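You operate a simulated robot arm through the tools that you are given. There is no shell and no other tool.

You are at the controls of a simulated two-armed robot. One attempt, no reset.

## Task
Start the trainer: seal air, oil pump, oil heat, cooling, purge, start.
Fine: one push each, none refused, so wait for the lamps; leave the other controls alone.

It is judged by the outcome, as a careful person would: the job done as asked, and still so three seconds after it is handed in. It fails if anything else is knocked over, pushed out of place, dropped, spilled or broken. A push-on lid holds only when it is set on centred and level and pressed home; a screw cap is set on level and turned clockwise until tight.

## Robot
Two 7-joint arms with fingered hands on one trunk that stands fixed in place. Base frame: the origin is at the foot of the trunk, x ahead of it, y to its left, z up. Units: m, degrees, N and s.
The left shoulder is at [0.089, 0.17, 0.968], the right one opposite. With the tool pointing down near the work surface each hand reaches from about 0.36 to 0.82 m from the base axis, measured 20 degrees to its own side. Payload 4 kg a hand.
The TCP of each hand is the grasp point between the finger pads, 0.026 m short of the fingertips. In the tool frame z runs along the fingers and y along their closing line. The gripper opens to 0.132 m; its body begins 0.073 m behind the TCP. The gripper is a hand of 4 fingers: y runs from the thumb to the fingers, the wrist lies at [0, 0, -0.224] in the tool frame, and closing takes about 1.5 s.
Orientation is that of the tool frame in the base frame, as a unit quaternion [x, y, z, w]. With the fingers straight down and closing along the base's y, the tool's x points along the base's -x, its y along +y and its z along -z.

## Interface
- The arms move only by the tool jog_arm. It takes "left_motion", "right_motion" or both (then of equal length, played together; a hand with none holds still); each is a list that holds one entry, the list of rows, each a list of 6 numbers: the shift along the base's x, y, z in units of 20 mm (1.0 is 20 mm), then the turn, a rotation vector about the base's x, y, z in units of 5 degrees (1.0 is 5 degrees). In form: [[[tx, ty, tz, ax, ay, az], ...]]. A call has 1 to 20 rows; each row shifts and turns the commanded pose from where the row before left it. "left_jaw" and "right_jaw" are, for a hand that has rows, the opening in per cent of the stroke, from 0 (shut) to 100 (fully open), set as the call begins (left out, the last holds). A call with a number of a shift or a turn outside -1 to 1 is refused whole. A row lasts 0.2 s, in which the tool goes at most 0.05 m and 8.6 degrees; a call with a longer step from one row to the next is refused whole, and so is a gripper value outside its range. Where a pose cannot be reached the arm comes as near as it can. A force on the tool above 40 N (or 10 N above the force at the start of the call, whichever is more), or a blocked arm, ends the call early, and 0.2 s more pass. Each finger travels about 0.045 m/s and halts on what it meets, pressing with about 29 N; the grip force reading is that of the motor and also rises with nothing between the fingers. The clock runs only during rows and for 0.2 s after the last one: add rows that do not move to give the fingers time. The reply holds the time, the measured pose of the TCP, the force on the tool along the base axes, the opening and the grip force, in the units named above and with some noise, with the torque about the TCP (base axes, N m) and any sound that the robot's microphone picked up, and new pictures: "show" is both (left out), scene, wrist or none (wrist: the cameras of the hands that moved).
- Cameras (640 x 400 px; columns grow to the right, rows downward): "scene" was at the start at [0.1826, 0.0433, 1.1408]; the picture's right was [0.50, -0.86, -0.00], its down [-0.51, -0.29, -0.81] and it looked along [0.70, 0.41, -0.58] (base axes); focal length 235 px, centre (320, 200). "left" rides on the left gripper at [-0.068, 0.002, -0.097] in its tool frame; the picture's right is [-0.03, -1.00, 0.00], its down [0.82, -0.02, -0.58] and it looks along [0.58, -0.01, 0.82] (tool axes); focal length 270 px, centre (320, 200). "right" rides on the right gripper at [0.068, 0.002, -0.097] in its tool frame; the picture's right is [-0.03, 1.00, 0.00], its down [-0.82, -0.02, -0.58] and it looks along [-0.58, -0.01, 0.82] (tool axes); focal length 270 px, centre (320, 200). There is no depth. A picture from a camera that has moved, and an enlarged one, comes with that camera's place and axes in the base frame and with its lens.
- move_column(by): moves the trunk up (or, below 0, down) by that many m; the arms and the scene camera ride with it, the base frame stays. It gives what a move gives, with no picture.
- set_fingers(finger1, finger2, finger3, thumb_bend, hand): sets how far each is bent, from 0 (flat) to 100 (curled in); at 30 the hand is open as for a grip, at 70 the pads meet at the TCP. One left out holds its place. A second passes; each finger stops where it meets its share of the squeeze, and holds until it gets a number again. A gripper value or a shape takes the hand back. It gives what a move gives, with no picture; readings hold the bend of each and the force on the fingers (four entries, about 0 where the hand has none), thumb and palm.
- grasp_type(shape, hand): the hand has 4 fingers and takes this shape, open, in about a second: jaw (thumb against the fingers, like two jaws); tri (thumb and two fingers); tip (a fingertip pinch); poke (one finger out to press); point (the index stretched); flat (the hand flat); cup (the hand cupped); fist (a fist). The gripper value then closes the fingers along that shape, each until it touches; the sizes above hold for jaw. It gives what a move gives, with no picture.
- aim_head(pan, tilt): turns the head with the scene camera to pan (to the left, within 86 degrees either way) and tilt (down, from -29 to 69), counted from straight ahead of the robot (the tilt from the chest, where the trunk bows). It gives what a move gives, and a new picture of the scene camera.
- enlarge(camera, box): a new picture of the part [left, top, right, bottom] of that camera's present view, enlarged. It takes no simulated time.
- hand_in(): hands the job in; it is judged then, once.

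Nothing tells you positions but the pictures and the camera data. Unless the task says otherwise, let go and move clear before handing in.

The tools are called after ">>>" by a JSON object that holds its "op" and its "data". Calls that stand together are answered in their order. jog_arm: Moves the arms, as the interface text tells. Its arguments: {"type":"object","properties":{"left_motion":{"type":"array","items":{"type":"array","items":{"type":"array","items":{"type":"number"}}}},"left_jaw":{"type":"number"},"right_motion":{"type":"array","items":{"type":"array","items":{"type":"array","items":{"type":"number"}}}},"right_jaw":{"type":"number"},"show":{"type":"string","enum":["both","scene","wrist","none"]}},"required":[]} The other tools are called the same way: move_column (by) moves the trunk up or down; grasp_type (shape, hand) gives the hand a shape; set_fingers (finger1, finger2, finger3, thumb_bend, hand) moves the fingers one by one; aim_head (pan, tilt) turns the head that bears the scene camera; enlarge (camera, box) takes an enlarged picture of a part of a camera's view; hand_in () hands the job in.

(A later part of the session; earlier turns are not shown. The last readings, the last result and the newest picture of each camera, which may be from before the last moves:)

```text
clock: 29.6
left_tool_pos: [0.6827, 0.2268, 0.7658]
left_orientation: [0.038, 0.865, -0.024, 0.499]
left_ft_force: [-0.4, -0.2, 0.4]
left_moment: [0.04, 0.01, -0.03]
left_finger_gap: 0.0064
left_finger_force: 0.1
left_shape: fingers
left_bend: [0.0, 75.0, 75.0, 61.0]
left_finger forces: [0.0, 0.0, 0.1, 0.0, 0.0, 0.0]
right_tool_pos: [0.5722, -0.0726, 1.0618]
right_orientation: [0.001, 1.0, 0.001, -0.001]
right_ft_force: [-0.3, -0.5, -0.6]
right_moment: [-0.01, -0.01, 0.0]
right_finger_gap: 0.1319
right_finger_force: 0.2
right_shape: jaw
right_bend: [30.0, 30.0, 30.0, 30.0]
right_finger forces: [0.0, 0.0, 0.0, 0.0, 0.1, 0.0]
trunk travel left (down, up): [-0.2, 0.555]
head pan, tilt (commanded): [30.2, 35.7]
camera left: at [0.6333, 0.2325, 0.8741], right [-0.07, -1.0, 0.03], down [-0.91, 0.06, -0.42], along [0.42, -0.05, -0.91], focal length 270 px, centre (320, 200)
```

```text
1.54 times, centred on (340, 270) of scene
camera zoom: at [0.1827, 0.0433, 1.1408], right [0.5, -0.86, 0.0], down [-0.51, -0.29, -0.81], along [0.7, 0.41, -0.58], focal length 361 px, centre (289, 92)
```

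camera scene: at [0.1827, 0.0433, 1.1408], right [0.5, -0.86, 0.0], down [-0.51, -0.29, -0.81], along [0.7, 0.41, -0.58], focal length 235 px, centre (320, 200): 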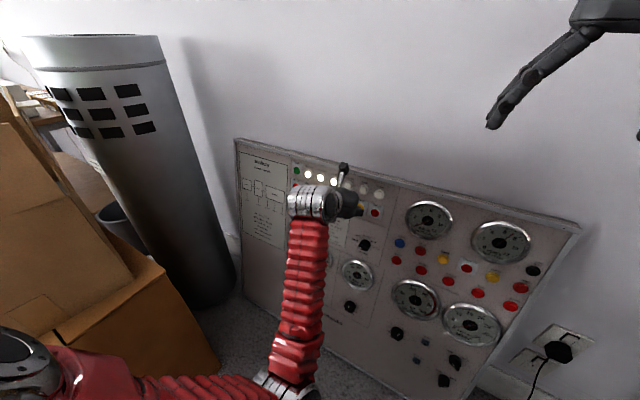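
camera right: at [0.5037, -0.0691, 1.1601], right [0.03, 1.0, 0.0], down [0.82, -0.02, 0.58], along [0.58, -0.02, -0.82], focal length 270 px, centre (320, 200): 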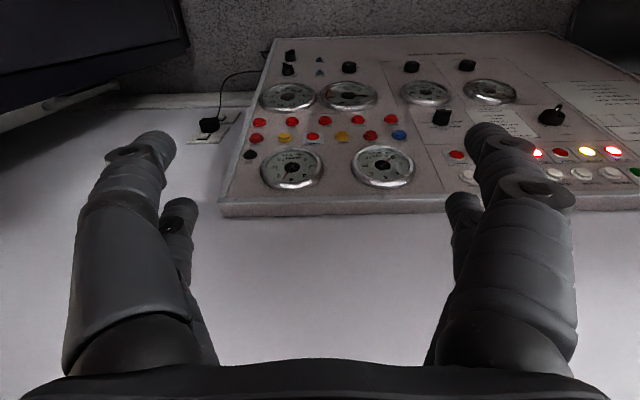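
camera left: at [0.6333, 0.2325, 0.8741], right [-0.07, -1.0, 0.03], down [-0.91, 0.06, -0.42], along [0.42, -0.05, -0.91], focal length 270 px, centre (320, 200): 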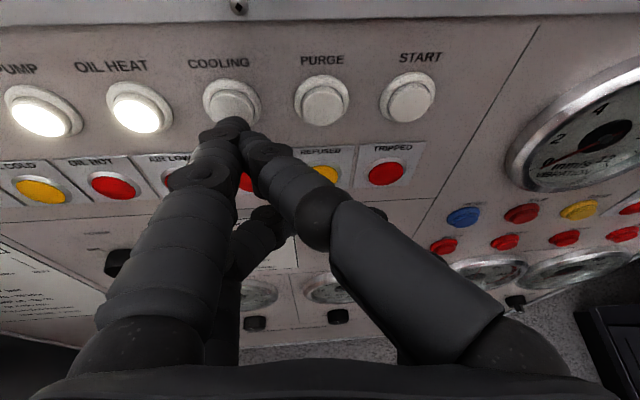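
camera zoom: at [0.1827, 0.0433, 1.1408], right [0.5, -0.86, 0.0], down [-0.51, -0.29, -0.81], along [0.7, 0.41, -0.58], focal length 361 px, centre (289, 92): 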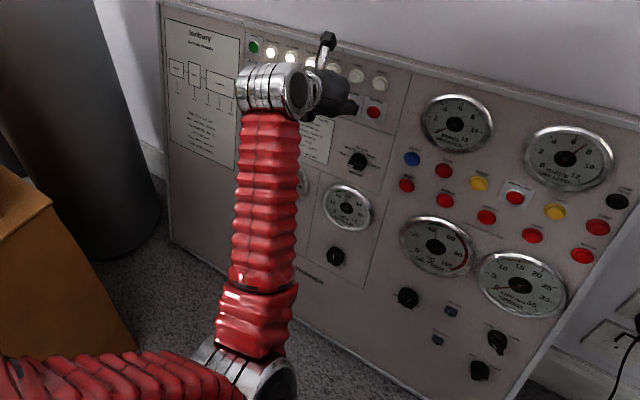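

Yawing right freed the arm, and it tracks well again. The tip needs about 6 mm left, so I'll correct that and then push COOLING.

>>> {"op": "jog_arm", "data": {"left_motion": [[[0, 0.28, -0.05, 0, 0, 0], [0.0974, 0, -0.0225, 0, 0, 0], [0.0974, 0, -0.0225, 0, 0, 0], [0.0974, 0, -0.0225, 0, 0, 0], [0.0974, 0, -0.0225, 0, 0, 0], [0.0974, 0, -0.0225, 0, 0, 0], [0.0974, 0, -0.0225, 0, 0, 0], [0.0731, 0, -0.0169, 0, 0, 0]]], "show": "wrist"}}

>>> {"op": "enlarge", "data": {"camera": "left", "box": [160, 20, 360, 220]}}

```text
clock: 31.4
left_tool_pos: [0.6959, 0.2379, 0.7632]
left_orientation: [0.038, 0.866, -0.017, 0.498]
left_ft_force: [-21.6, -4.7, 0.2]
left_moment: [0.02, -0.05, 0.64]
left_finger_gap: 0.0051
left_finger_force: 13.9
left_shape: fingers
left_bend: [0.0, 75.0, 75.0, 62.0]
left_finger forces: [28.1, 0.0, 0.0, 0.1, 0.0, 0.0]
right_tool_pos: [0.5703, -0.0719, 1.0622]
right_orientation: [0.0, 1.0, 0.0, 0.0]
right_ft_force: [-0.3, -0.7, 0.8]
right_moment: [-0.05, 0.01, 0.0]
right_finger_gap: 0.1321
right_finger_force: 0.1
right_shape: jaw
right_bend: [30.0, 30.0, 30.0, 30.0]
right_finger forces: [0.0, 0.0, 0.1, 0.0, 0.0, 0.0]
trunk travel left (down, up): [-0.2, 0.555]
head pan, tilt (commanded): [30.2, 35.7]
heard: click
camera left: at [0.6458, 0.2419, 0.8699], right [-0.07, -1.0, 0.01], down [-0.91, 0.06, -0.42], along [0.41, -0.04, -0.91], focal length 270 px, centre (320, 200)
```

left: 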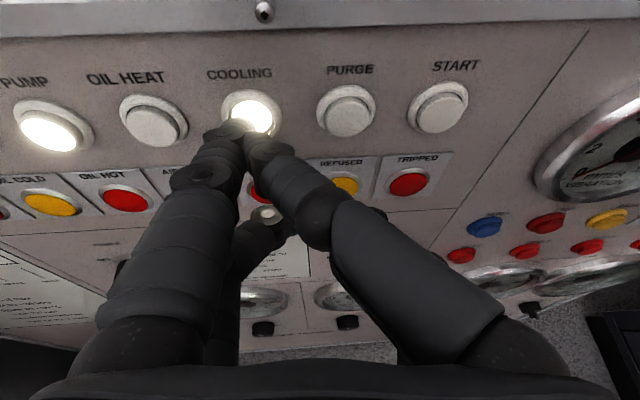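

```text
2.00 times, centred on (260, 120) of left
camera zoom: at [0.6458, 0.2419, 0.8699], right [-0.07, -1.0, 0.01], down [-0.91, 0.06, -0.42], along [0.41, -0.04, -0.91], focal length 541 px, centre (440, 360)
```

zoom: 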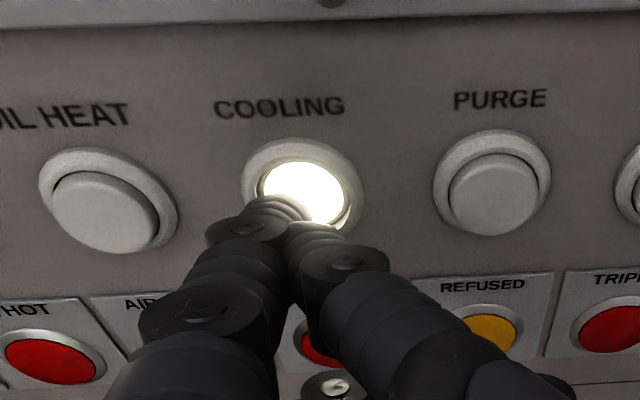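

COOLING clicked and lit. The OIL HEAT light has gone out, so I'll back off and check the temperature and lamps before going on.

>>> {"op": "jog_arm", "data": {"left_motion": [[[-0.463, 0, 0.107, 0, 0, 0], [-0.463, 0, 0.107, 0, 0, 0], [-0.463, 0, 0.107, 0, 0, 0]]], "show": "both"}}

>>> {"op": "enlarge", "data": {"camera": "scene", "box": [285, 155, 389, 220]}}

>>> {"op": "enlarge", "data": {"camera": "scene", "box": [380, 270, 460, 330]}}

>>> {"op": "enlarge", "data": {"camera": "left", "box": [0, 20, 200, 220]}}

```text
clock: 32.4
left_tool_pos: [0.6747, 0.2575, 0.7851]
left_orientation: [0.035, 0.859, 0.001, 0.511]
left_ft_force: [0.2, 1.1, 0.0]
left_moment: [0.0, 0.01, 0.02]
left_finger_gap: 0.0055
left_finger_force: 0.0
left_shape: fingers
left_bend: [0.0, 75.0, 75.0, 62.0]
left_finger forces: [0.1, 0.0, 0.0, 0.1, 0.0, 0.0]
right_tool_pos: [0.571, -0.0713, 1.0629]
right_orientation: [0.0, 1.0, -0.001, -0.001]
right_ft_force: [-0.4, 0.1, -0.2]
right_moment: [0.01, 0.04, -0.02]
right_finger_gap: 0.1318
right_finger_force: 0.0
right_shape: jaw
right_bend: [30.0, 30.0, 30.0, 30.0]
right_finger forces: [0.0, 0.1, 0.0, 0.1, 0.1, 0.0]
trunk travel left (down, up): [-0.2, 0.555]
head pan, tilt (commanded): [30.2, 35.7]
stopped in row 3 (left hand): the arm was blocked; the commanded pose is now the measured one
camera scene: at [0.1827, 0.0434, 1.1408], right [0.5, -0.86, 0.0], down [-0.51, -0.29, -0.81], along [0.7, 0.41, -0.58], focal length 235 px, centre (320, 200)
camera left: at [0.6214, 0.2567, 0.8914], right [-0.05, -1.0, -0.02], down [-0.9, 0.05, -0.44], along [0.44, -0.01, -0.9], focal length 270 px, centre (320, 200)
```

scene: 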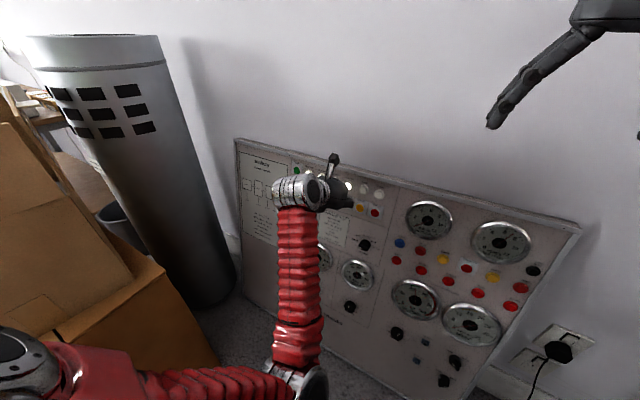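
left: 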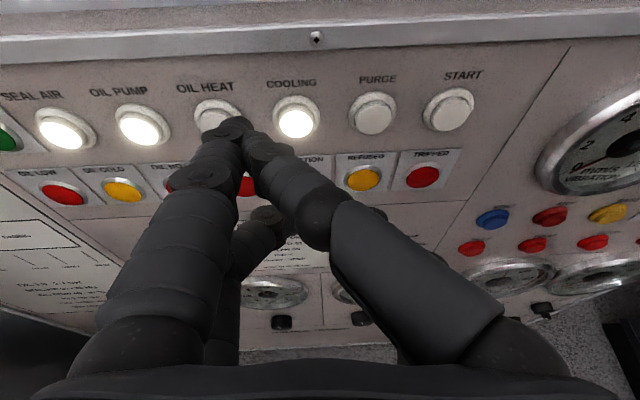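

```text
6.15 times, centred on (337, 188) of scene
camera zoom: at [0.1827, 0.0434, 1.1408], right [0.5, -0.86, 0.0], down [-0.51, -0.29, -0.81], along [0.7, 0.41, -0.58], focal length 1444 px, centre (215, 277)
```

zoom: 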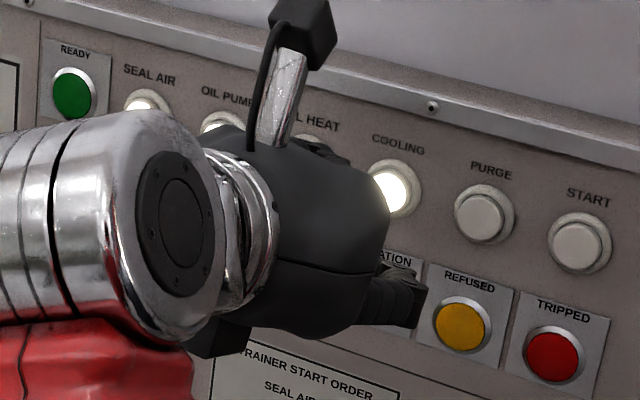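

```text
6.67 times, centred on (420, 300) of scene
camera zoom: at [0.1827, 0.0434, 1.1408], right [0.5, -0.86, 0.0], down [-0.51, -0.29, -0.81], along [0.7, 0.41, -0.58], focal length 1564 px, centre (-347, -467)
```

zoom: 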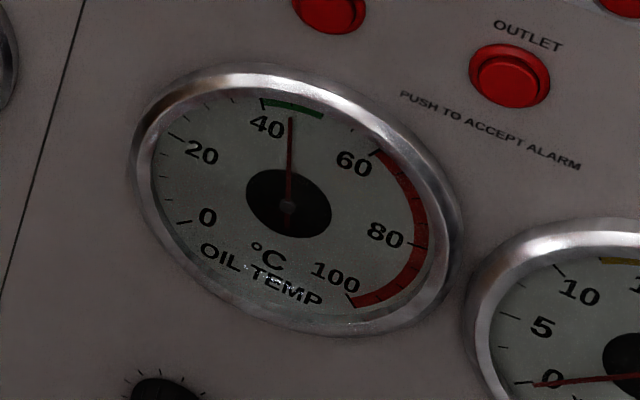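

```text
2.00 times, centred on (100, 120) of left
camera zoom: at [0.6214, 0.2567, 0.8914], right [-0.05, -1.0, -0.02], down [-0.9, 0.05, -0.44], along [0.44, -0.01, -0.9], focal length 541 px, centre (760, 360)
```

zoom: 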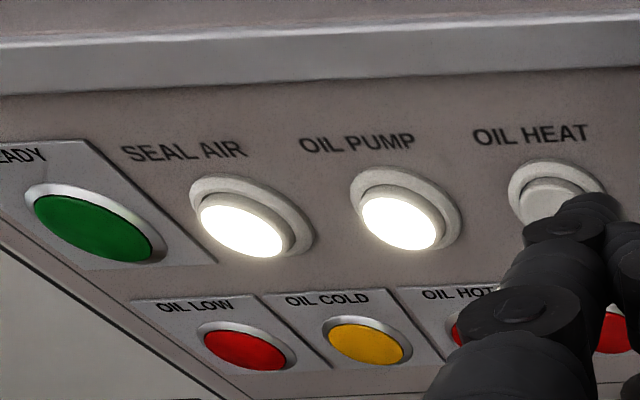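

The arm reached its elbow-fold limit while retracting and drifted aside, but it touched nothing. Oil is steady at 45 °C, COOLING is lit and REFUSED is dark, so the heater has presumably just cycled off at temperature. I'll raise the trunk to give the left arm more room.

>>> {"op": "move_column", "data": {"by": 0.15}}

>>> {"op": "jog_arm", "data": {"left_motion": [[[-0.5, -0.4, 0, -0.14, 0.1, 0.23], [-0.5, -0.4, 0, -0.14, 0.1, 0.23], [-0.5, -0.4, 0, -0.14, 0.1, 0.22]]], "show": "both"}}

```text
clock: 34.1
left_tool_pos: [0.6747, 0.2919, 0.9442]
left_orientation: [0.034, 0.856, 0.038, 0.515]
left_ft_force: [-0.1, 0.1, -0.5]
left_moment: [-0.01, -0.04, 0.01]
left_finger_gap: 0.0052
left_finger_force: 0.0
left_shape: fingers
left_bend: [0.0, 75.0, 75.0, 62.0]
left_finger forces: [0.0, 0.0, 0.0, 0.0, 0.0, 0.0]
right_tool_pos: [0.5718, -0.0716, 1.2105]
right_orientation: [-0.001, 1.0, 0.0, -0.001]
right_ft_force: [0.2, 1.1, -0.8]
right_moment: [0.04, -0.01, -0.02]
right_finger_gap: 0.1322
right_finger_force: 0.0
right_shape: jaw
right_bend: [30.0, 30.0, 30.0, 30.0]
right_finger forces: [0.0, 0.0, 0.0, 0.1, 0.0, 0.0]
trunk travel left (down, up): [-0.35, 0.405]
head pan, tilt (commanded): [30.2, 35.7]
```

```text
clock: 35.1
left_tool_pos: [0.6484, 0.2918, 0.9556]
left_orientation: [-0.002, 0.856, 0.064, 0.513]
left_ft_force: [-0.3, -0.3, 0.0]
left_moment: [-0.01, 0.01, 0.0]
left_finger_gap: 0.0057
left_finger_force: 0.0
left_shape: fingers
left_bend: [0.0, 75.0, 75.0, 62.0]
left_finger forces: [0.0, 0.0, 0.0, 0.0, 0.1, 0.1]
right_tool_pos: [0.5718, -0.0712, 1.2123]
right_orientation: [0.0, 1.0, 0.001, -0.002]
right_ft_force: [-0.4, -0.2, 0.6]
right_moment: [-0.01, 0.04, -0.02]
right_finger_gap: 0.1319
right_finger_force: 0.0
right_shape: jaw
right_bend: [30.0, 30.0, 30.0, 30.0]
right_finger forces: [0.0, 0.1, 0.1, 0.1, 0.0, 0.0]
trunk travel left (down, up): [-0.35, 0.405]
head pan, tilt (commanded): [30.2, 35.7]
stopped in row 3 (left hand): the arm was blocked; the commanded pose is now the measured one
camera scene: at [0.1262, 0.0435, 1.2954], right [0.5, -0.86, 0.0], down [-0.51, -0.29, -0.81], along [0.7, 0.41, -0.58], focal length 235 px, centre (320, 200)
camera left: at [0.5958, 0.2776, 1.0621], right [0.08, -0.99, -0.09], down [-0.89, -0.03, -0.45], along [0.44, 0.11, -0.89], focal length 270 px, centre (320, 200)
```

scene: 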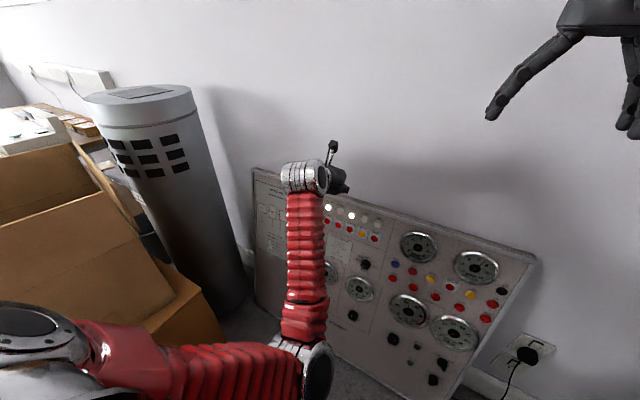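
left: 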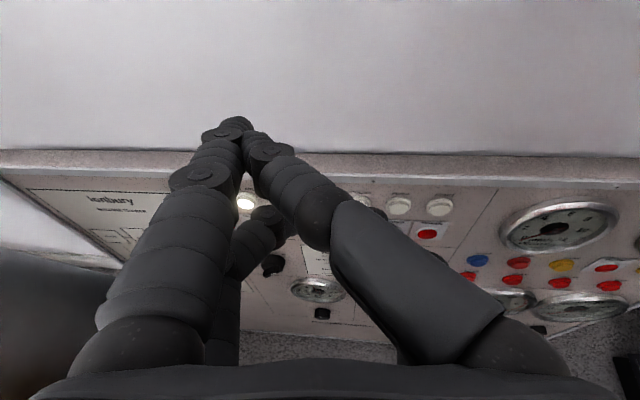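

The raise gave room and the arm only needs to come down relative to the shoulder. I'll lower the hand toward button height, keeping clear of the panel.

>>> {"op": "jog_arm", "data": {"left_motion": [[[0, -0.1, -0.8, 0, 0, 0], [0, -0.1, -0.8, 0, 0, 0], [0, -0.2, -0.8, 0, 0, 0], [0, -0.3, -0.8, 0, 0, 0], [0, -0.3, -0.8, 0, 0, 0], [0, -0.3, -0.8, 0, 0, 0]]], "show": "both"}}

```text
clock: 36.4
left_tool_pos: [0.6539, 0.3409, 0.9096]
left_orientation: [0.004, 0.84, 0.137, 0.526]
left_ft_force: [-0.9, 0.4, -0.4]
left_moment: [-0.03, 0.01, -0.01]
left_finger_gap: 0.0056
left_finger_force: 0.0
left_shape: fingers
left_bend: [0.0, 75.0, 75.0, 62.0]
left_finger forces: [0.0, 0.1, 0.1, 0.1, 0.0, 0.1]
right_tool_pos: [0.5712, -0.0715, 1.2132]
right_orientation: [0.0, 1.0, 0.0, 0.001]
right_ft_force: [-0.1, -1.2, 0.4]
right_moment: [0.03, 0.04, 0.01]
right_finger_gap: 0.1319
right_finger_force: 0.1
right_shape: jaw
right_bend: [30.0, 30.0, 30.0, 30.0]
right_finger forces: [0.1, 0.1, 0.0, 0.1, 0.1, 0.1]
trunk travel left (down, up): [-0.35, 0.405]
head pan, tilt (commanded): [30.2, 35.7]
stopped in row 6 (left hand): the arm was blocked; the commanded pose is now the measured one
camera scene: at [0.126, 0.0433, 1.2955], right [0.5, -0.86, 0.0], down [-0.51, -0.29, -0.81], along [0.7, 0.41, -0.58], focal length 235 px, centre (320, 200)
camera left: at [0.5974, 0.3091, 1.0099], right [0.15, -0.97, -0.21], down [-0.87, -0.03, -0.49], along [0.46, 0.26, -0.85], focal length 270 px, centre (320, 200)
```

scene: 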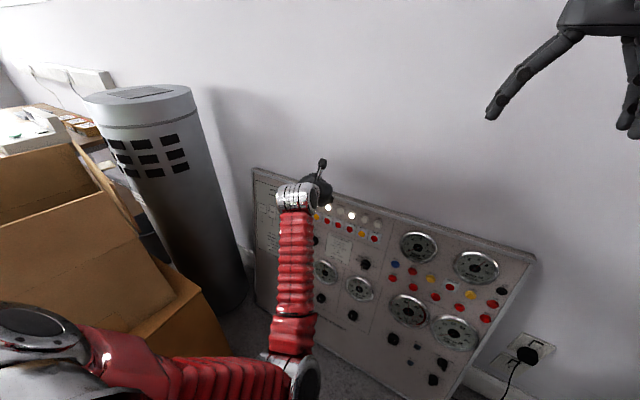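
left: 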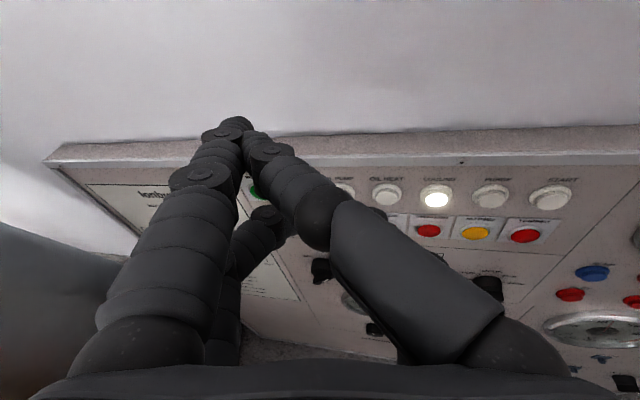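

The elbow has dropped under the shoulder and hit a limit as the hand moved right. I'll go back up and left to free the arm, then return with the hand yawed right so the elbow stays out to the left.

>>> {"op": "jog_arm", "data": {"left_motion": [[[-0.3, 0.8, 0.5, 0, 0, 0], [-0.3, 0.8, 0.5, 0, 0, 0], [-0.3, 0.8, 0.5, 0, 0, 0], [-0.3, 0.8, 0.5, 0, 0, 0], [-0.3, 0.8, 0.5, 0, 0, 0], [-0.3, 0.8, 0.5, 0, 0, 0], [-0.3, 0.8, 0.5, 0, 0, 0], [-0.3, 0.8, 0.5, 0, 0, 0]]], "show": "scene"}}

```text
clock: 38.2
left_tool_pos: [0.6038, 0.4678, 0.9896]
left_orientation: [0.004, 0.84, 0.135, 0.526]
left_ft_force: [-0.1, 1.1, -0.1]
left_moment: [0.01, 0.0, 0.01]
left_finger_gap: 0.0056
left_finger_force: 0.0
left_shape: fingers
left_bend: [0.0, 75.0, 75.0, 62.0]
left_finger forces: [0.1, 0.0, 0.1, 0.0, 0.0, 0.1]
right_tool_pos: [0.5715, -0.0711, 1.2128]
right_orientation: [-0.001, 1.0, 0.0, 0.0]
right_ft_force: [-0.2, 0.0, 0.0]
right_moment: [0.02, 0.04, 0.0]
right_finger_gap: 0.1318
right_finger_force: 0.0
right_shape: jaw
right_bend: [30.0, 30.0, 30.0, 30.0]
right_finger forces: [0.0, 0.1, 0.0, 0.0, 0.0, 0.0]
trunk travel left (down, up): [-0.35, 0.405]
head pan, tilt (commanded): [30.2, 35.7]
camera scene: at [0.126, 0.0435, 1.2955], right [0.5, -0.86, 0.0], down [-0.51, -0.29, -0.81], along [0.7, 0.41, -0.58], focal length 235 px, centre (320, 200)
```

scene: 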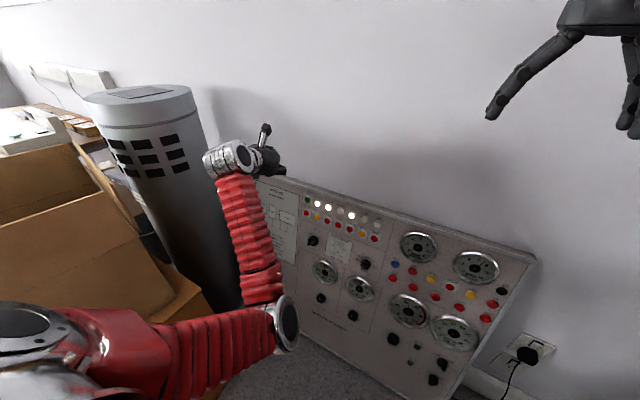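

The arm tracks well again here. I'll restore the hand's proper orientation with a slight right yaw, then raise the trunk further so the forearm can come in from above.

>>> {"op": "jog_arm", "data": {"left_motion": [[[0, 0, 0, -0.68, 0.2, -0.37], [0, 0, 0, -0.68, 0.2, -0.37], [0, 0, 0, -0.68, 0.2, -0.37], [0, 0, 0, -0.68, 0.2, -0.37], [0, 0, 0, 0, 0, -0.5], [0, 0, 0, 0, 0, -0.5], [0, 0, 0, 0, 0, -0.5], [0, 0, 0, 0, 0, -0.5]]], "show": "none"}}

>>> {"op": "move_column", "data": {"by": 0.15}}

>>> {"op": "aim_head", "data": {"pan": 25, "tilt": 42}}

```text
clock: 40.0
left_tool_pos: [0.605, 0.4678, 0.9905]
left_orientation: [0.076, 0.862, -0.043, 0.5]
left_ft_force: [0.2, 0.2, -0.1]
left_moment: [0.01, 0.0, -0.01]
left_finger_gap: 0.0056
left_finger_force: 0.1
left_shape: fingers
left_bend: [0.0, 75.0, 75.0, 62.0]
left_finger forces: [0.0, 0.1, 0.0, 0.1, 0.1, 0.0]
right_tool_pos: [0.5721, -0.0715, 1.2151]
right_orientation: [0.0, 1.0, 0.0, 0.0]
right_ft_force: [0.2, -0.2, -0.6]
right_moment: [-0.01, -0.02, -0.01]
right_finger_gap: 0.1319
right_finger_force: 0.1
right_shape: jaw
right_bend: [30.0, 30.0, 30.0, 30.0]
right_finger forces: [0.0, 0.1, 0.0, 0.0, 0.0, 0.0]
trunk travel left (down, up): [-0.35, 0.405]
head pan, tilt (commanded): [30.2, 35.7]
```

```text
clock: 41.7
left_tool_pos: [0.6039, 0.4662, 1.1377]
left_orientation: [0.076, 0.863, -0.043, 0.498]
left_ft_force: [-0.1, 0.3, 0.3]
left_moment: [-0.01, 0.03, -0.02]
left_finger_gap: 0.0055
left_finger_force: 0.1
left_shape: fingers
left_bend: [0.0, 75.0, 75.0, 62.0]
left_finger forces: [0.0, 0.0, 0.0, 0.1, 0.0, 0.0]
right_tool_pos: [0.5727, -0.0715, 1.362]
right_orientation: [0.0, 1.0, 0.0, -0.001]
right_ft_force: [-0.3, 0.2, -0.6]
right_moment: [-0.04, -0.01, 0.01]
right_finger_gap: 0.1317
right_finger_force: 0.1
right_shape: jaw
right_bend: [30.0, 30.0, 30.0, 30.0]
right_finger forces: [0.0, 0.1, 0.0, 0.1, 0.0, 0.0]
trunk travel left (down, up): [-0.5, 0.255]
head pan, tilt (commanded): [30.2, 35.7]
```

```text
clock: 42.4
left_tool_pos: [0.606, 0.4662, 1.1384]
left_orientation: [0.076, 0.862, -0.043, 0.499]
left_ft_force: [-0.7, -0.4, 0.2]
left_moment: [0.02, 0.0, -0.03]
left_finger_gap: 0.0056
left_finger_force: 0.0
left_shape: fingers
left_bend: [0.0, 75.0, 75.0, 62.0]
left_finger forces: [0.1, 0.0, 0.0, 0.1, 0.1, 0.0]
right_tool_pos: [0.5718, -0.0718, 1.3628]
right_orientation: [0.001, 1.0, 0.0, 0.0]
right_ft_force: [0.1, 0.9, 0.0]
right_moment: [0.0, 0.03, 0.01]
right_finger_gap: 0.1319
right_finger_force: 0.1
right_shape: jaw
right_bend: [30.0, 30.0, 30.0, 30.0]
right_finger forces: [0.0, 0.0, 0.0, 0.0, 0.0, 0.1]
trunk travel left (down, up): [-0.5, 0.255]
head pan, tilt (commanded): [25.0, 42.0]
camera scene: at [0.0961, 0.0346, 1.4375], right [0.42, -0.91, 0.0], down [-0.61, -0.28, -0.74], along [0.67, 0.31, -0.67], focal length 235 px, centre (320, 200)
```

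scene: 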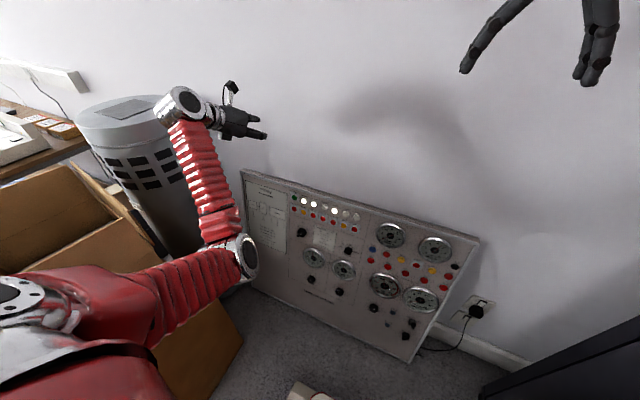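

The arm is in a good posture now. I'll bring the hand down and to the right toward PURGE, well off the panel, in stages.

>>> {"op": "jog_arm", "data": {"left_motion": [[[0.05, -0.675, -0.9, 0, 0, 0], [0.05, -0.675, -0.9, 0, 0, 0], [0.05, -0.675, -0.9, 0, 0, 0], [0.05, -0.675, -0.9, 0, 0, 0], [0.05, -0.675, -0.9, 0, 0, 0], [0.05, -0.675, -0.9, 0, 0, 0], [0.05, -0.675, -0.9, 0, 0, 0], [0.05, -0.675, -0.9, 0, 0, 0], [0.05, -0.675, -0.9, 0, 0, 0], [0.05, -0.675, -0.9, 0, 0, 0]]], "show": "scene"}}

```text
clock: 44.6
left_tool_pos: [0.6143, 0.3328, 0.9608]
left_orientation: [0.076, 0.862, -0.043, 0.5]
left_ft_force: [0.1, 0.5, 0.4]
left_moment: [-0.01, 0.03, -0.01]
left_finger_gap: 0.0056
left_finger_force: 0.0
left_shape: fingers
left_bend: [0.0, 75.0, 75.0, 62.0]
left_finger forces: [0.0, 0.1, 0.0, 0.1, 0.1, 0.1]
right_tool_pos: [0.5719, -0.0706, 1.3632]
right_orientation: [0.0, 1.0, 0.0, -0.001]
right_ft_force: [0.4, 0.8, 0.1]
right_moment: [-0.04, 0.0, -0.02]
right_finger_gap: 0.1321
right_finger_force: 0.1
right_shape: jaw
right_bend: [30.0, 30.0, 30.0, 30.0]
right_finger forces: [0.1, 0.1, 0.0, 0.0, 0.1, 0.0]
trunk travel left (down, up): [-0.5, 0.255]
head pan, tilt (commanded): [25.0, 42.0]
camera scene: at [0.096, 0.0343, 1.4375], right [0.42, -0.91, 0.0], down [-0.61, -0.28, -0.74], along [0.67, 0.31, -0.67], focal length 235 px, centre (320, 200)
```

scene: 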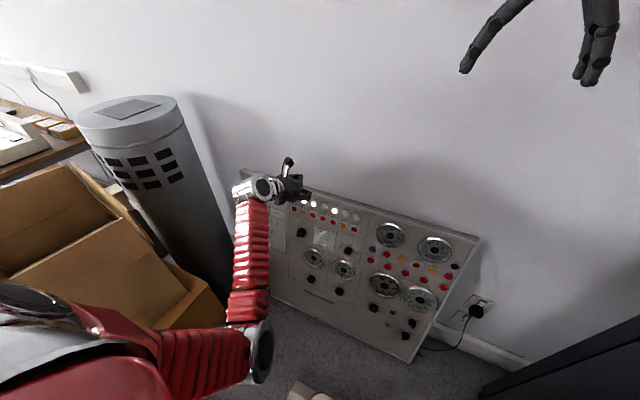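

Tracking is exact so far. Continuing down and right.

>>> {"op": "jog_arm", "data": {"left_motion": [[[0.05, -0.675, -0.9, 0, 0, 0], [0.05, -0.675, -0.9, 0, 0, 0], [0.05, -0.675, -0.9, 0, 0, 0], [0.05, -0.675, -0.9, 0, 0, 0], [0.05, -0.675, -0.9, 0, 0, 0], [0.05, -0.675, -0.9, 0, 0, 0]]], "show": "both"}}

```text
clock: 46.0
left_tool_pos: [0.6238, 0.2596, 0.8547]
left_orientation: [0.077, 0.861, -0.036, 0.502]
left_ft_force: [-0.7, -0.6, 0.4]
left_moment: [0.01, -0.01, 0.0]
left_finger_gap: 0.0055
left_finger_force: 0.1
left_shape: fingers
left_bend: [0.0, 75.0, 75.0, 62.0]
left_finger forces: [0.0, 0.0, 0.0, 0.0, 0.0, 0.1]
right_tool_pos: [0.5706, -0.0712, 1.3641]
right_orientation: [0.0, 1.0, -0.001, 0.001]
right_ft_force: [-0.4, -0.4, -0.9]
right_moment: [0.02, 0.0, 0.0]
right_finger_gap: 0.1319
right_finger_force: 0.0
right_shape: jaw
right_bend: [30.0, 30.0, 30.0, 30.0]
right_finger forces: [0.0, 0.1, 0.0, 0.0, 0.0, 0.0]
trunk travel left (down, up): [-0.5, 0.255]
head pan, tilt (commanded): [25.0, 42.0]
camera scene: at [0.0962, 0.0347, 1.4375], right [0.42, -0.91, 0.0], down [-0.61, -0.28, -0.74], along [0.67, 0.31, -0.67], focal length 235 px, centre (320, 200)
camera left: at [0.5737, 0.2671, 0.9632], right [-0.16, -0.99, 0.01], down [-0.9, 0.14, -0.42], along [0.42, -0.07, -0.91], focal length 270 px, centre (320, 200)
```

scene: 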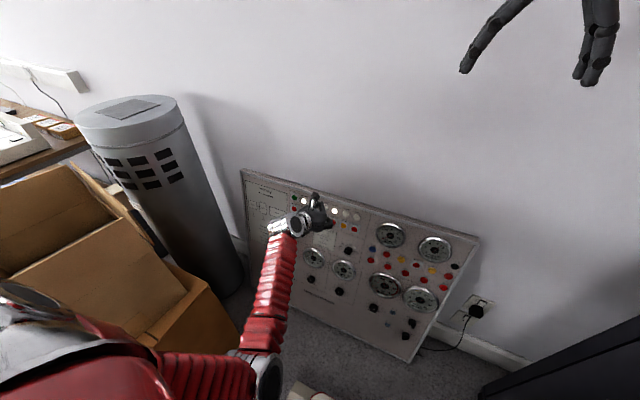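
left: 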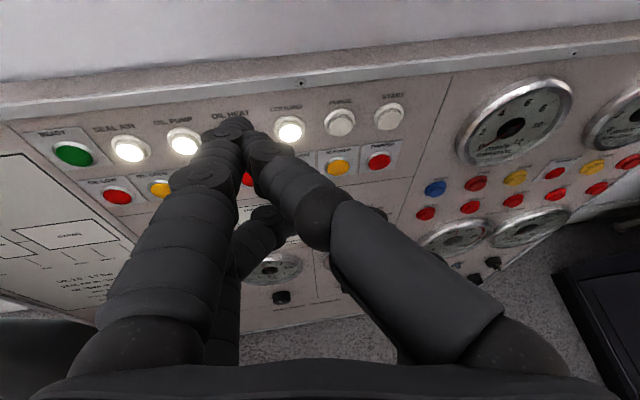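

The same limit is creeping in again because the elbow hangs inward. At the start the elbow was out to the left, so I'll retrace to the starting posture and come in along a different path.

>>> {"op": "jog_arm", "data": {"left_motion": [[[-0.05, 0.675, 0.9, 0, 0, 0], [-0.05, 0.675, 0.9, 0, 0, 0], [-0.05, 0.675, 0.9, 0, 0, 0], [-0.05, 0.675, 0.9, 0, 0, 0], [-0.05, 0.675, 0.9, 0, 0, 0], [-0.05, 0.675, 0.9, 0, 0, 0], [-0.05, 0.675, 0.9, 0, 0, 0], [-0.05, 0.675, 0.9, 0, 0, 0], [-0.05, 0.675, 0.9, 0, 0, 0], [-0.05, 0.675, 0.9, 0, 0, 0], [-0.05, 0.675, 0.9, 0, 0, 0], [-0.05, 0.675, 0.9, 0, 0, 0], [-0.05, 0.675, 0.9, 0, 0, 0], [-0.05, 0.675, 0.9, 0, 0, 0], [-0.05, 0.675, 0.9, 0, 0, 0], [-0.05, 0.675, 0.9, 0, 0, 0]]], "show": "none"}}

>>> {"op": "jog_arm", "data": {"left_motion": [[[0, 0, 0, 0, 0, 0.5], [0, 0, 0, 0, 0, 0.5], [0, 0, 0, 0, 0, 0.5], [0, 0, 0, 0, 0, 0.5], [-0.76, 0.13, 0.68, 0, 1, 0], [-0.76, 0.13, 0.68, 0, 1, 0], [-0.76, 0.13, 0.68, 0, 1, 0], [-0.76, 0.13, 0.68, 0, 1, 0], [-0.76, 0.13, 0.68, 0, 1, 0], [-0.76, 0.13, 0.68, 0, 1, 0], [-0.76, 0.13, 0.68, 0, 1, 0], [-0.76, 0.13, 0.68, 0, 1, 0], [-0.76, 0.13, 0.68, 0, 1, 0], [-0.76, 0.13, 0.68, 0, 1, 0], [-0.76, 0.13, 0.68, 0, 1, 0], [-0.76, 0.13, 0.68, 0, 1, 0]]], "show": "none"}}

>>> {"op": "aim_head", "data": {"pan": 40, "tilt": 30}}

```text
clock: 49.4
left_tool_pos: [0.6047, 0.4674, 1.1391]
left_orientation: [0.076, 0.862, -0.044, 0.499]
left_ft_force: [0.6, 0.4, -0.2]
left_moment: [-0.01, -0.02, 0.02]
left_finger_gap: 0.0053
left_finger_force: 0.1
left_shape: fingers
left_bend: [0.0, 75.0, 75.0, 62.0]
left_finger forces: [0.0, 0.0, 0.0, 0.0, 0.1, 0.1]
right_tool_pos: [0.5714, -0.0731, 1.3639]
right_orientation: [0.0, 1.0, 0.001, 0.0]
right_ft_force: [-0.2, -0.4, -1.1]
right_moment: [-0.01, -0.02, 0.01]
right_finger_gap: 0.1319
right_finger_force: 0.0
right_shape: jaw
right_bend: [30.0, 30.0, 30.0, 30.0]
right_finger forces: [0.1, 0.0, 0.1, 0.0, 0.0, 0.0]
trunk travel left (down, up): [-0.5, 0.255]
head pan, tilt (commanded): [25.0, 42.0]
```

```text
clock: 52.8
left_tool_pos: [0.4248, 0.4961, 1.3025]
left_orientation: [0.001, 1.0, -0.002, 0.002]
left_ft_force: [-0.7, 0.5, 2.9]
left_moment: [-0.02, -0.11, -0.02]
left_finger_gap: 0.0054
left_finger_force: 0.0
left_shape: fingers
left_bend: [0.0, 75.0, 75.0, 62.0]
left_finger forces: [0.1, 0.0, 0.0, 0.1, 0.1, 0.0]
right_tool_pos: [0.5726, -0.072, 1.3628]
right_orientation: [0.0, 1.0, 0.0, -0.001]
right_ft_force: [0.3, -0.2, -0.5]
right_moment: [0.03, -0.02, 0.02]
right_finger_gap: 0.1321
right_finger_force: 0.1
right_shape: jaw
right_bend: [30.0, 30.0, 30.0, 30.0]
right_finger forces: [0.0, 0.0, 0.1, 0.1, 0.1, 0.1]
trunk travel left (down, up): [-0.5, 0.255]
head pan, tilt (commanded): [25.0, 42.0]
```

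```text
clock: 53.6
left_tool_pos: [0.425, 0.4967, 1.3005]
left_orientation: [0.001, 1.0, -0.001, -0.001]
left_ft_force: [-0.5, 1.0, -0.2]
left_moment: [-0.01, 0.02, 0.03]
left_finger_gap: 0.0054
left_finger_force: 0.0
left_shape: fingers
left_bend: [0.0, 75.0, 75.0, 62.0]
left_finger forces: [0.0, 0.0, 0.0, 0.1, 0.0, 0.0]
right_tool_pos: [0.5715, -0.0719, 1.363]
right_orientation: [0.001, 1.0, -0.001, -0.002]
right_ft_force: [0.0, -0.5, -0.2]
right_moment: [0.01, -0.01, -0.02]
right_finger_gap: 0.1317
right_finger_force: 0.1
right_shape: jaw
right_bend: [30.0, 30.0, 30.0, 30.0]
right_finger forces: [0.0, 0.0, 0.1, 0.1, 0.1, 0.0]
trunk travel left (down, up): [-0.5, 0.255]
head pan, tilt (commanded): [40.0, 30.0]
camera scene: at [0.0899, 0.0573, 1.4557], right [0.64, -0.77, 0.0], down [-0.38, -0.32, -0.87], along [0.66, 0.56, -0.5], focal length 235 px, centre (320, 200)
```

scene: 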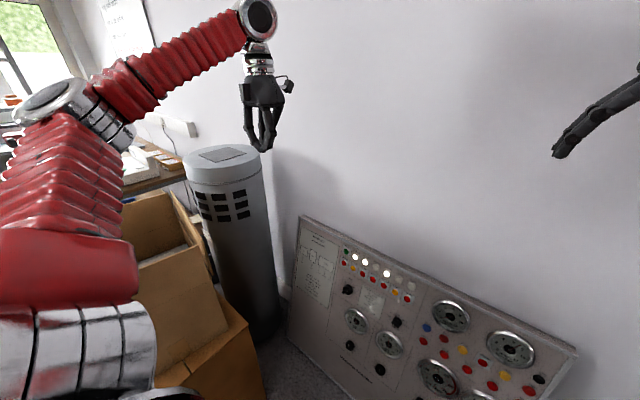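

The elbow is out to the left again. Keeping the hand pointing down, I'll slide it right to about y 0.16, well above the panel, while moving the right hand further aside.

>>> {"op": "jog_arm", "data": {"left_motion": [[[0.05, -1, 0, 0, 0, 0], [0.05, -1, 0, 0, 0, 0], [0.05, -1, 0, 0, 0, 0], [0.05, -1, 0, 0, 0, 0], [0.05, -1, 0, 0, 0, 0], [0.05, -1, 0, 0, 0, 0], [0.05, -1, 0, 0, 0, 0], [0.05, -1, 0, 0, 0, 0], [0.05, -1, 0, 0, 0, 0], [0.05, -1, 0, 0, 0, 0], [0.05, -1, 0, 0, 0, 0], [0.05, -1, 0, 0, 0, 0], [0.05, -1, 0, 0, 0, 0], [0.05, -1, 0, 0, 0, 0], [0.05, -1, 0, 0, 0, 0], [0.05, -1, 0, 0, 0, 0], [0.05, -1, 0, 0, 0, 0]]], "right_motion": [[[0, -0.35, 0, 0, 0, 0], [0, -0.35, 0, 0, 0, 0], [0, -0.35, 0, 0, 0, 0], [0, -0.35, 0, 0, 0, 0], [0, -0.35, 0, 0, 0, 0], [0, -0.35, 0, 0, 0, 0], [0, -0.35, 0, 0, 0, 0], [0, -0.35, 0, 0, 0, 0], [0, -0.35, 0, 0, 0, 0], [0, -0.35, 0, 0, 0, 0], [0, -0.35, 0, 0, 0, 0], [0, -0.35, 0, 0, 0, 0], [0, -0.35, 0, 0, 0, 0], [0, -0.35, 0, 0, 0, 0], [0, -0.35, 0, 0, 0, 0], [0, -0.35, 0, 0, 0, 0], [0, -0.35, 0, 0, 0, 0]]], "show": "scene"}}

```text
clock: 57.2
left_tool_pos: [0.4392, 0.1579, 1.3026]
left_orientation: [0.002, 1.0, 0.0, 0.0]
left_ft_force: [-1.0, -0.8, 0.1]
left_moment: [-0.01, 0.0, 0.02]
left_finger_gap: 0.0053
left_finger_force: 0.1
left_shape: fingers
left_bend: [0.0, 75.0, 75.0, 62.0]
left_finger forces: [0.0, 0.0, 0.0, 0.0, 0.0, 0.1]
right_tool_pos: [0.5724, -0.1932, 1.3632]
right_orientation: [0.0, 1.0, 0.0, -0.001]
right_ft_force: [0.4, -0.2, -0.3]
right_moment: [0.01, 0.04, 0.0]
right_finger_gap: 0.1319
right_finger_force: 0.0
right_shape: jaw
right_bend: [30.0, 30.0, 30.0, 30.0]
right_finger forces: [0.1, 0.0, 0.0, 0.1, 0.0, 0.1]
trunk travel left (down, up): [-0.5, 0.255]
head pan, tilt (commanded): [40.0, 30.0]
camera scene: at [0.09, 0.0563, 1.4558], right [0.64, -0.77, 0.0], down [-0.38, -0.32, -0.87], along [0.66, 0.56, -0.5], focal length 235 px, centre (320, 200)
```

scene: 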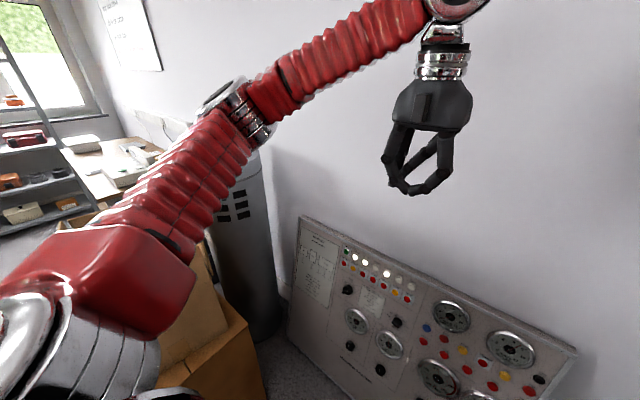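

The elbow stays out as I wanted. Now I'll pitch the hand forward while lowering and moving ahead.

>>> {"op": "jog_arm", "data": {"left_motion": [[[0.6, 0.1, -1, 0, -0.857, 0], [0.6, 0.1, -1, 0, -0.857, 0], [0.6, 0.1, -1, 0, -0.857, 0], [0.6, 0.1, -1, 0, -0.857, 0], [0.6, 0.1, -1, 0, -0.857, 0], [0.6, 0.1, -1, 0, -0.857, 0], [0.6, 0.1, -1, 0, -0.857, 0], [0.6, 0.1, -1, 0, -0.857, 0], [0.6, 0.1, -1, 0, -0.857, 0], [0.6, 0.1, -1, 0, -0.857, 0], [0.6, 0.1, -1, 0, -0.857, 0], [0.6, 0.1, -1, 0, -0.857, 0], [0.6, 0.1, -1, 0, -0.857, 0], [0.6, 0.1, -1, 0, -0.857, 0]]], "show": "scene"}}

```text
clock: 60.2
left_tool_pos: [0.6077, 0.1875, 1.023]
left_orientation: [0.001, 0.865, 0.001, 0.502]
left_ft_force: [0.1, 0.9, 1.0]
left_moment: [-0.07, -0.01, 0.04]
left_finger_gap: 0.0055
left_finger_force: 0.1
left_shape: fingers
left_bend: [0.0, 75.0, 75.0, 62.0]
left_finger forces: [0.1, 0.0, 0.1, 0.0, 0.1, 0.0]
right_tool_pos: [0.5733, -0.1914, 1.3638]
right_orientation: [0.0, 1.0, 0.0, 0.0]
right_ft_force: [0.5, 0.1, -0.3]
right_moment: [-0.01, -0.03, 0.0]
right_finger_gap: 0.132
right_finger_force: 0.0
right_shape: jaw
right_bend: [30.0, 30.0, 30.0, 30.0]
right_finger forces: [0.0, 0.0, 0.0, 0.0, 0.1, 0.1]
trunk travel left (down, up): [-0.5, 0.255]
head pan, tilt (commanded): [40.0, 30.0]
camera scene: at [0.0897, 0.0573, 1.4558], right [0.64, -0.77, 0.0], down [-0.38, -0.32, -0.87], along [0.66, 0.56, -0.5], focal length 235 px, centre (320, 200)
```

scene: 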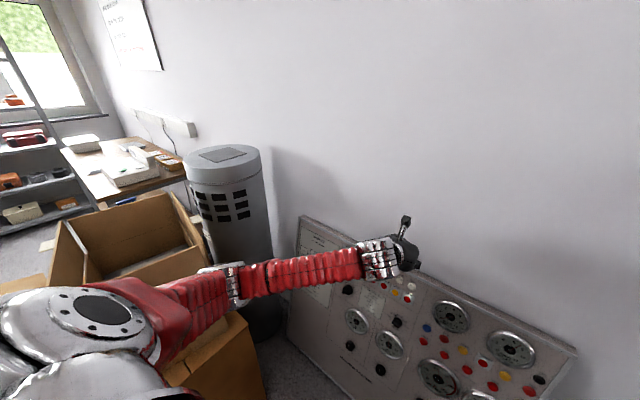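

Tracking is exact, with the elbow to the left. I'll continue lowering toward button height.

>>> {"op": "jog_arm", "data": {"left_motion": [[[0.1, 0, -1, 0, 0, 0], [0.1, 0, -1, 0, 0, 0], [0.1, 0, -1, 0, 0, 0], [0.1, 0, -1, 0, 0, 0], [0.1, 0, -1, 0, 0, 0], [0.1, 0, -1, 0, 0, 0], [0.1, 0, -1, 0, 0, 0], [0.1, 0, -1, 0, 0, 0], [0.1, 0, -1, 0, 0, 0], [0.1, 0, -1, 0, 0, 0], [0.1, 0, -0.8, 0, 0, 0], [0.1, 0, -0.6, 0, 0, 0]]], "show": "both"}}

>>> {"op": "enlarge", "data": {"camera": "left", "box": [160, 0, 480, 200]}}

```text
clock: 62.8
left_tool_pos: [0.6309, 0.1851, 0.7929]
left_orientation: [0.001, 0.865, 0.001, 0.501]
left_ft_force: [-0.3, 0.4, 0.3]
left_moment: [0.02, 0.04, 0.0]
left_finger_gap: 0.0057
left_finger_force: 0.0
left_shape: fingers
left_bend: [0.0, 75.0, 75.0, 62.0]
left_finger forces: [0.1, 0.1, 0.0, 0.0, 0.0, 0.0]
right_tool_pos: [0.5719, -0.1908, 1.3637]
right_orientation: [0.0, 1.0, 0.001, 0.0]
right_ft_force: [-0.2, 0.0, -0.4]
right_moment: [0.0, -0.02, -0.03]
right_finger_gap: 0.1319
right_finger_force: 0.2
right_shape: jaw
right_bend: [30.0, 30.0, 30.0, 30.0]
right_finger forces: [0.0, 0.0, 0.1, 0.0, 0.0, 0.1]
trunk travel left (down, up): [-0.5, 0.255]
head pan, tilt (commanded): [40.0, 30.0]
camera scene: at [0.0897, 0.0573, 1.4558], right [0.64, -0.77, 0.0], down [-0.38, -0.32, -0.87], along [0.66, 0.56, -0.5], focal length 235 px, centre (320, 200)
camera left: at [0.5809, 0.1864, 0.9012], right [0.01, -1.0, 0.02], down [-0.91, -0.02, -0.42], along [0.42, -0.01, -0.91], focal length 270 px, centre (320, 200)
```

scene: 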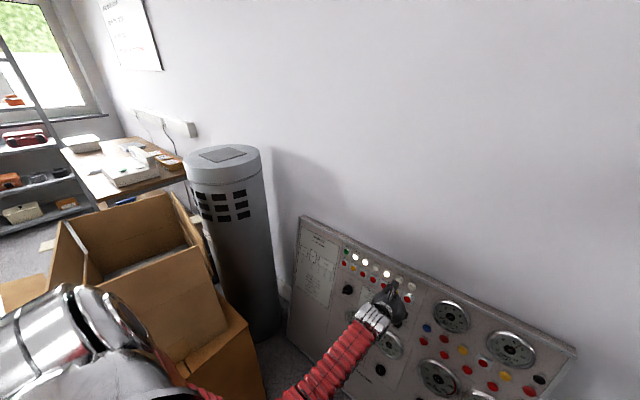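
left: 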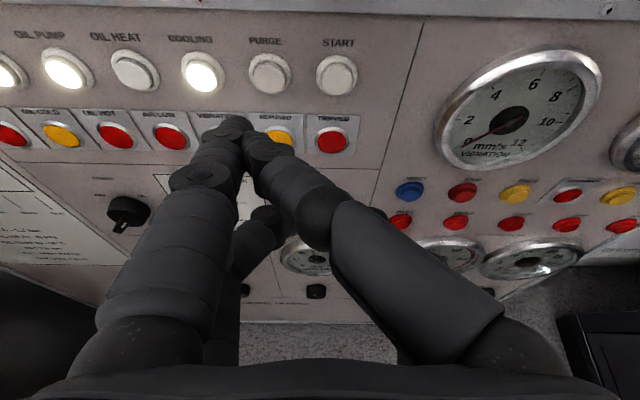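

```text
2.00 times, centred on (320, 100) of left
camera zoom: at [0.5809, 0.1864, 0.9012], right [0.01, -1.0, 0.02], down [-0.91, -0.02, -0.42], along [0.42, -0.01, -0.91], focal length 541 px, centre (320, 400)
```

zoom: 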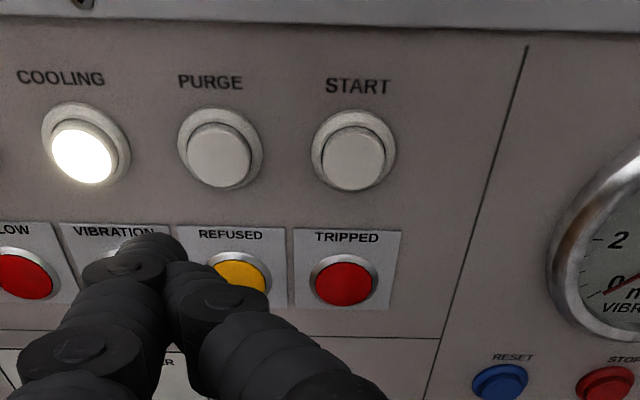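

The left arm now reaches this area without strain. PURGE is at about y 0.221 and START at about y 0.1745. I'll check the gauges and close in on PURGE.

>>> {"op": "jog_arm", "data": {"left_motion": [[[0.6325, -0.04, -0.35, 0, 0, 0], [0.6325, -0.04, -0.35, 0, 0, 0], [0.6325, -0.04, -0.35, 0, 0, 0], [0.6325, -0.04, -0.35, 0, 0, 0]]], "show": "wrist"}}

>>> {"op": "enlarge", "data": {"camera": "left", "box": [160, 20, 360, 220]}}

>>> {"op": "aim_head", "data": {"pan": 22, "tilt": 42}}

```text
clock: 63.8
left_tool_pos: [0.6824, 0.1904, 0.7648]
left_orientation: [0.003, 0.865, 0.006, 0.501]
left_ft_force: [-0.3, 0.4, 0.1]
left_moment: [0.0, 0.0, -0.03]
left_finger_gap: 0.0054
left_finger_force: 0.1
left_shape: fingers
left_bend: [0.0, 75.0, 75.0, 62.0]
left_finger forces: [0.1, 0.1, 0.0, 0.0, 0.0, 0.1]
right_tool_pos: [0.5722, -0.1921, 1.3638]
right_orientation: [0.0, 1.0, 0.0, -0.001]
right_ft_force: [0.6, 0.5, 0.2]
right_moment: [-0.01, 0.0, 0.0]
right_finger_gap: 0.1321
right_finger_force: 0.0
right_shape: jaw
right_bend: [30.0, 30.0, 30.0, 30.0]
right_finger forces: [0.0, 0.1, 0.1, 0.0, 0.0, 0.0]
trunk travel left (down, up): [-0.5, 0.255]
head pan, tilt (commanded): [40.0, 30.0]
camera left: at [0.6328, 0.1899, 0.873], right [0.02, -1.0, 0.01], down [-0.91, -0.02, -0.42], along [0.42, 0.0, -0.91], focal length 270 px, centre (320, 200)
```

left: 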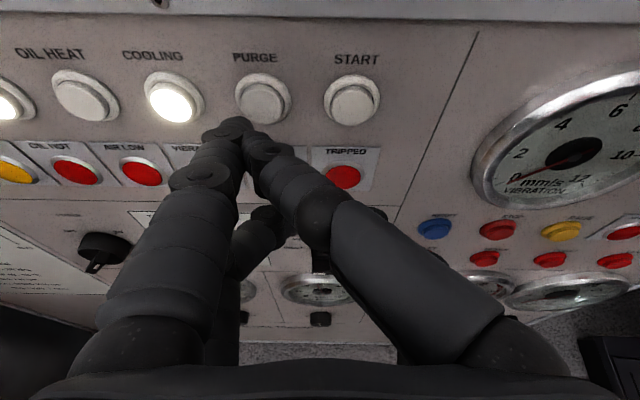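

```text
2.00 times, centred on (260, 120) of left
camera zoom: at [0.6328, 0.1899, 0.873], right [0.02, -1.0, 0.01], down [-0.91, -0.02, -0.42], along [0.42, 0.0, -0.91], focal length 541 px, centre (440, 360)
```

zoom: 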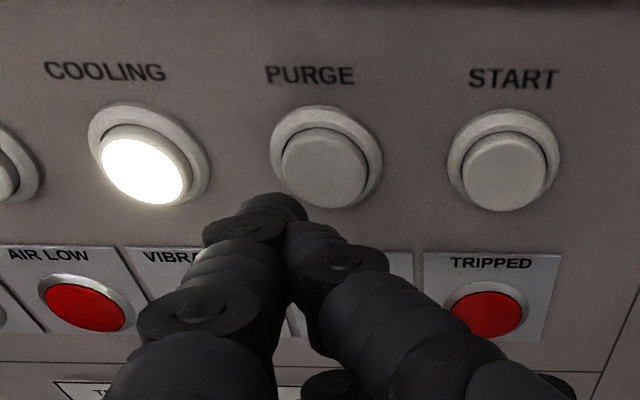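

```text
clock: 64.6
left_tool_pos: [0.6835, 0.1901, 0.7666]
left_orientation: [0.002, 0.865, 0.005, 0.502]
left_ft_force: [0.1, -0.1, 0.4]
left_moment: [-0.01, 0.04, -0.01]
left_finger_gap: 0.0054
left_finger_force: 0.1
left_shape: fingers
left_bend: [0.0, 75.0, 75.0, 62.0]
left_finger forces: [0.0, 0.0, 0.0, 0.0, 0.0, 0.0]
right_tool_pos: [0.5713, -0.1921, 1.3638]
right_orientation: [0.0, 1.0, 0.0, 0.0]
right_ft_force: [-0.2, -0.6, 0.0]
right_moment: [0.01, -0.02, 0.01]
right_finger_gap: 0.1317
right_finger_force: 0.1
right_shape: jaw
right_bend: [30.0, 30.0, 30.0, 30.0]
right_finger forces: [0.0, 0.0, 0.1, 0.0, 0.0, 0.1]
trunk travel left (down, up): [-0.5, 0.255]
head pan, tilt (commanded): [22.0, 42.0]
camera scene: at [0.0979, 0.0305, 1.4375], right [0.38, -0.93, 0.0], down [-0.62, -0.25, -0.74], along [0.69, 0.28, -0.67], focal length 235 px, centre (320, 200)
```

scene: 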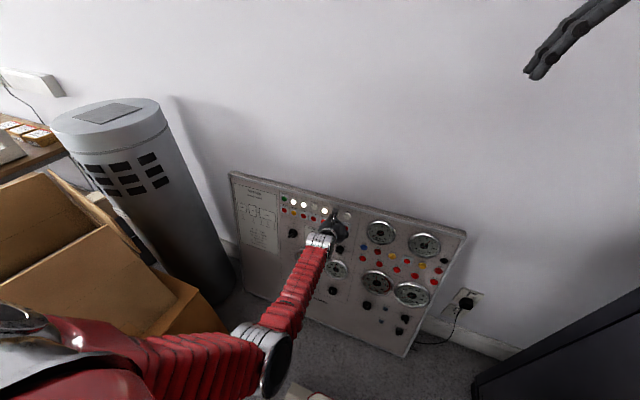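

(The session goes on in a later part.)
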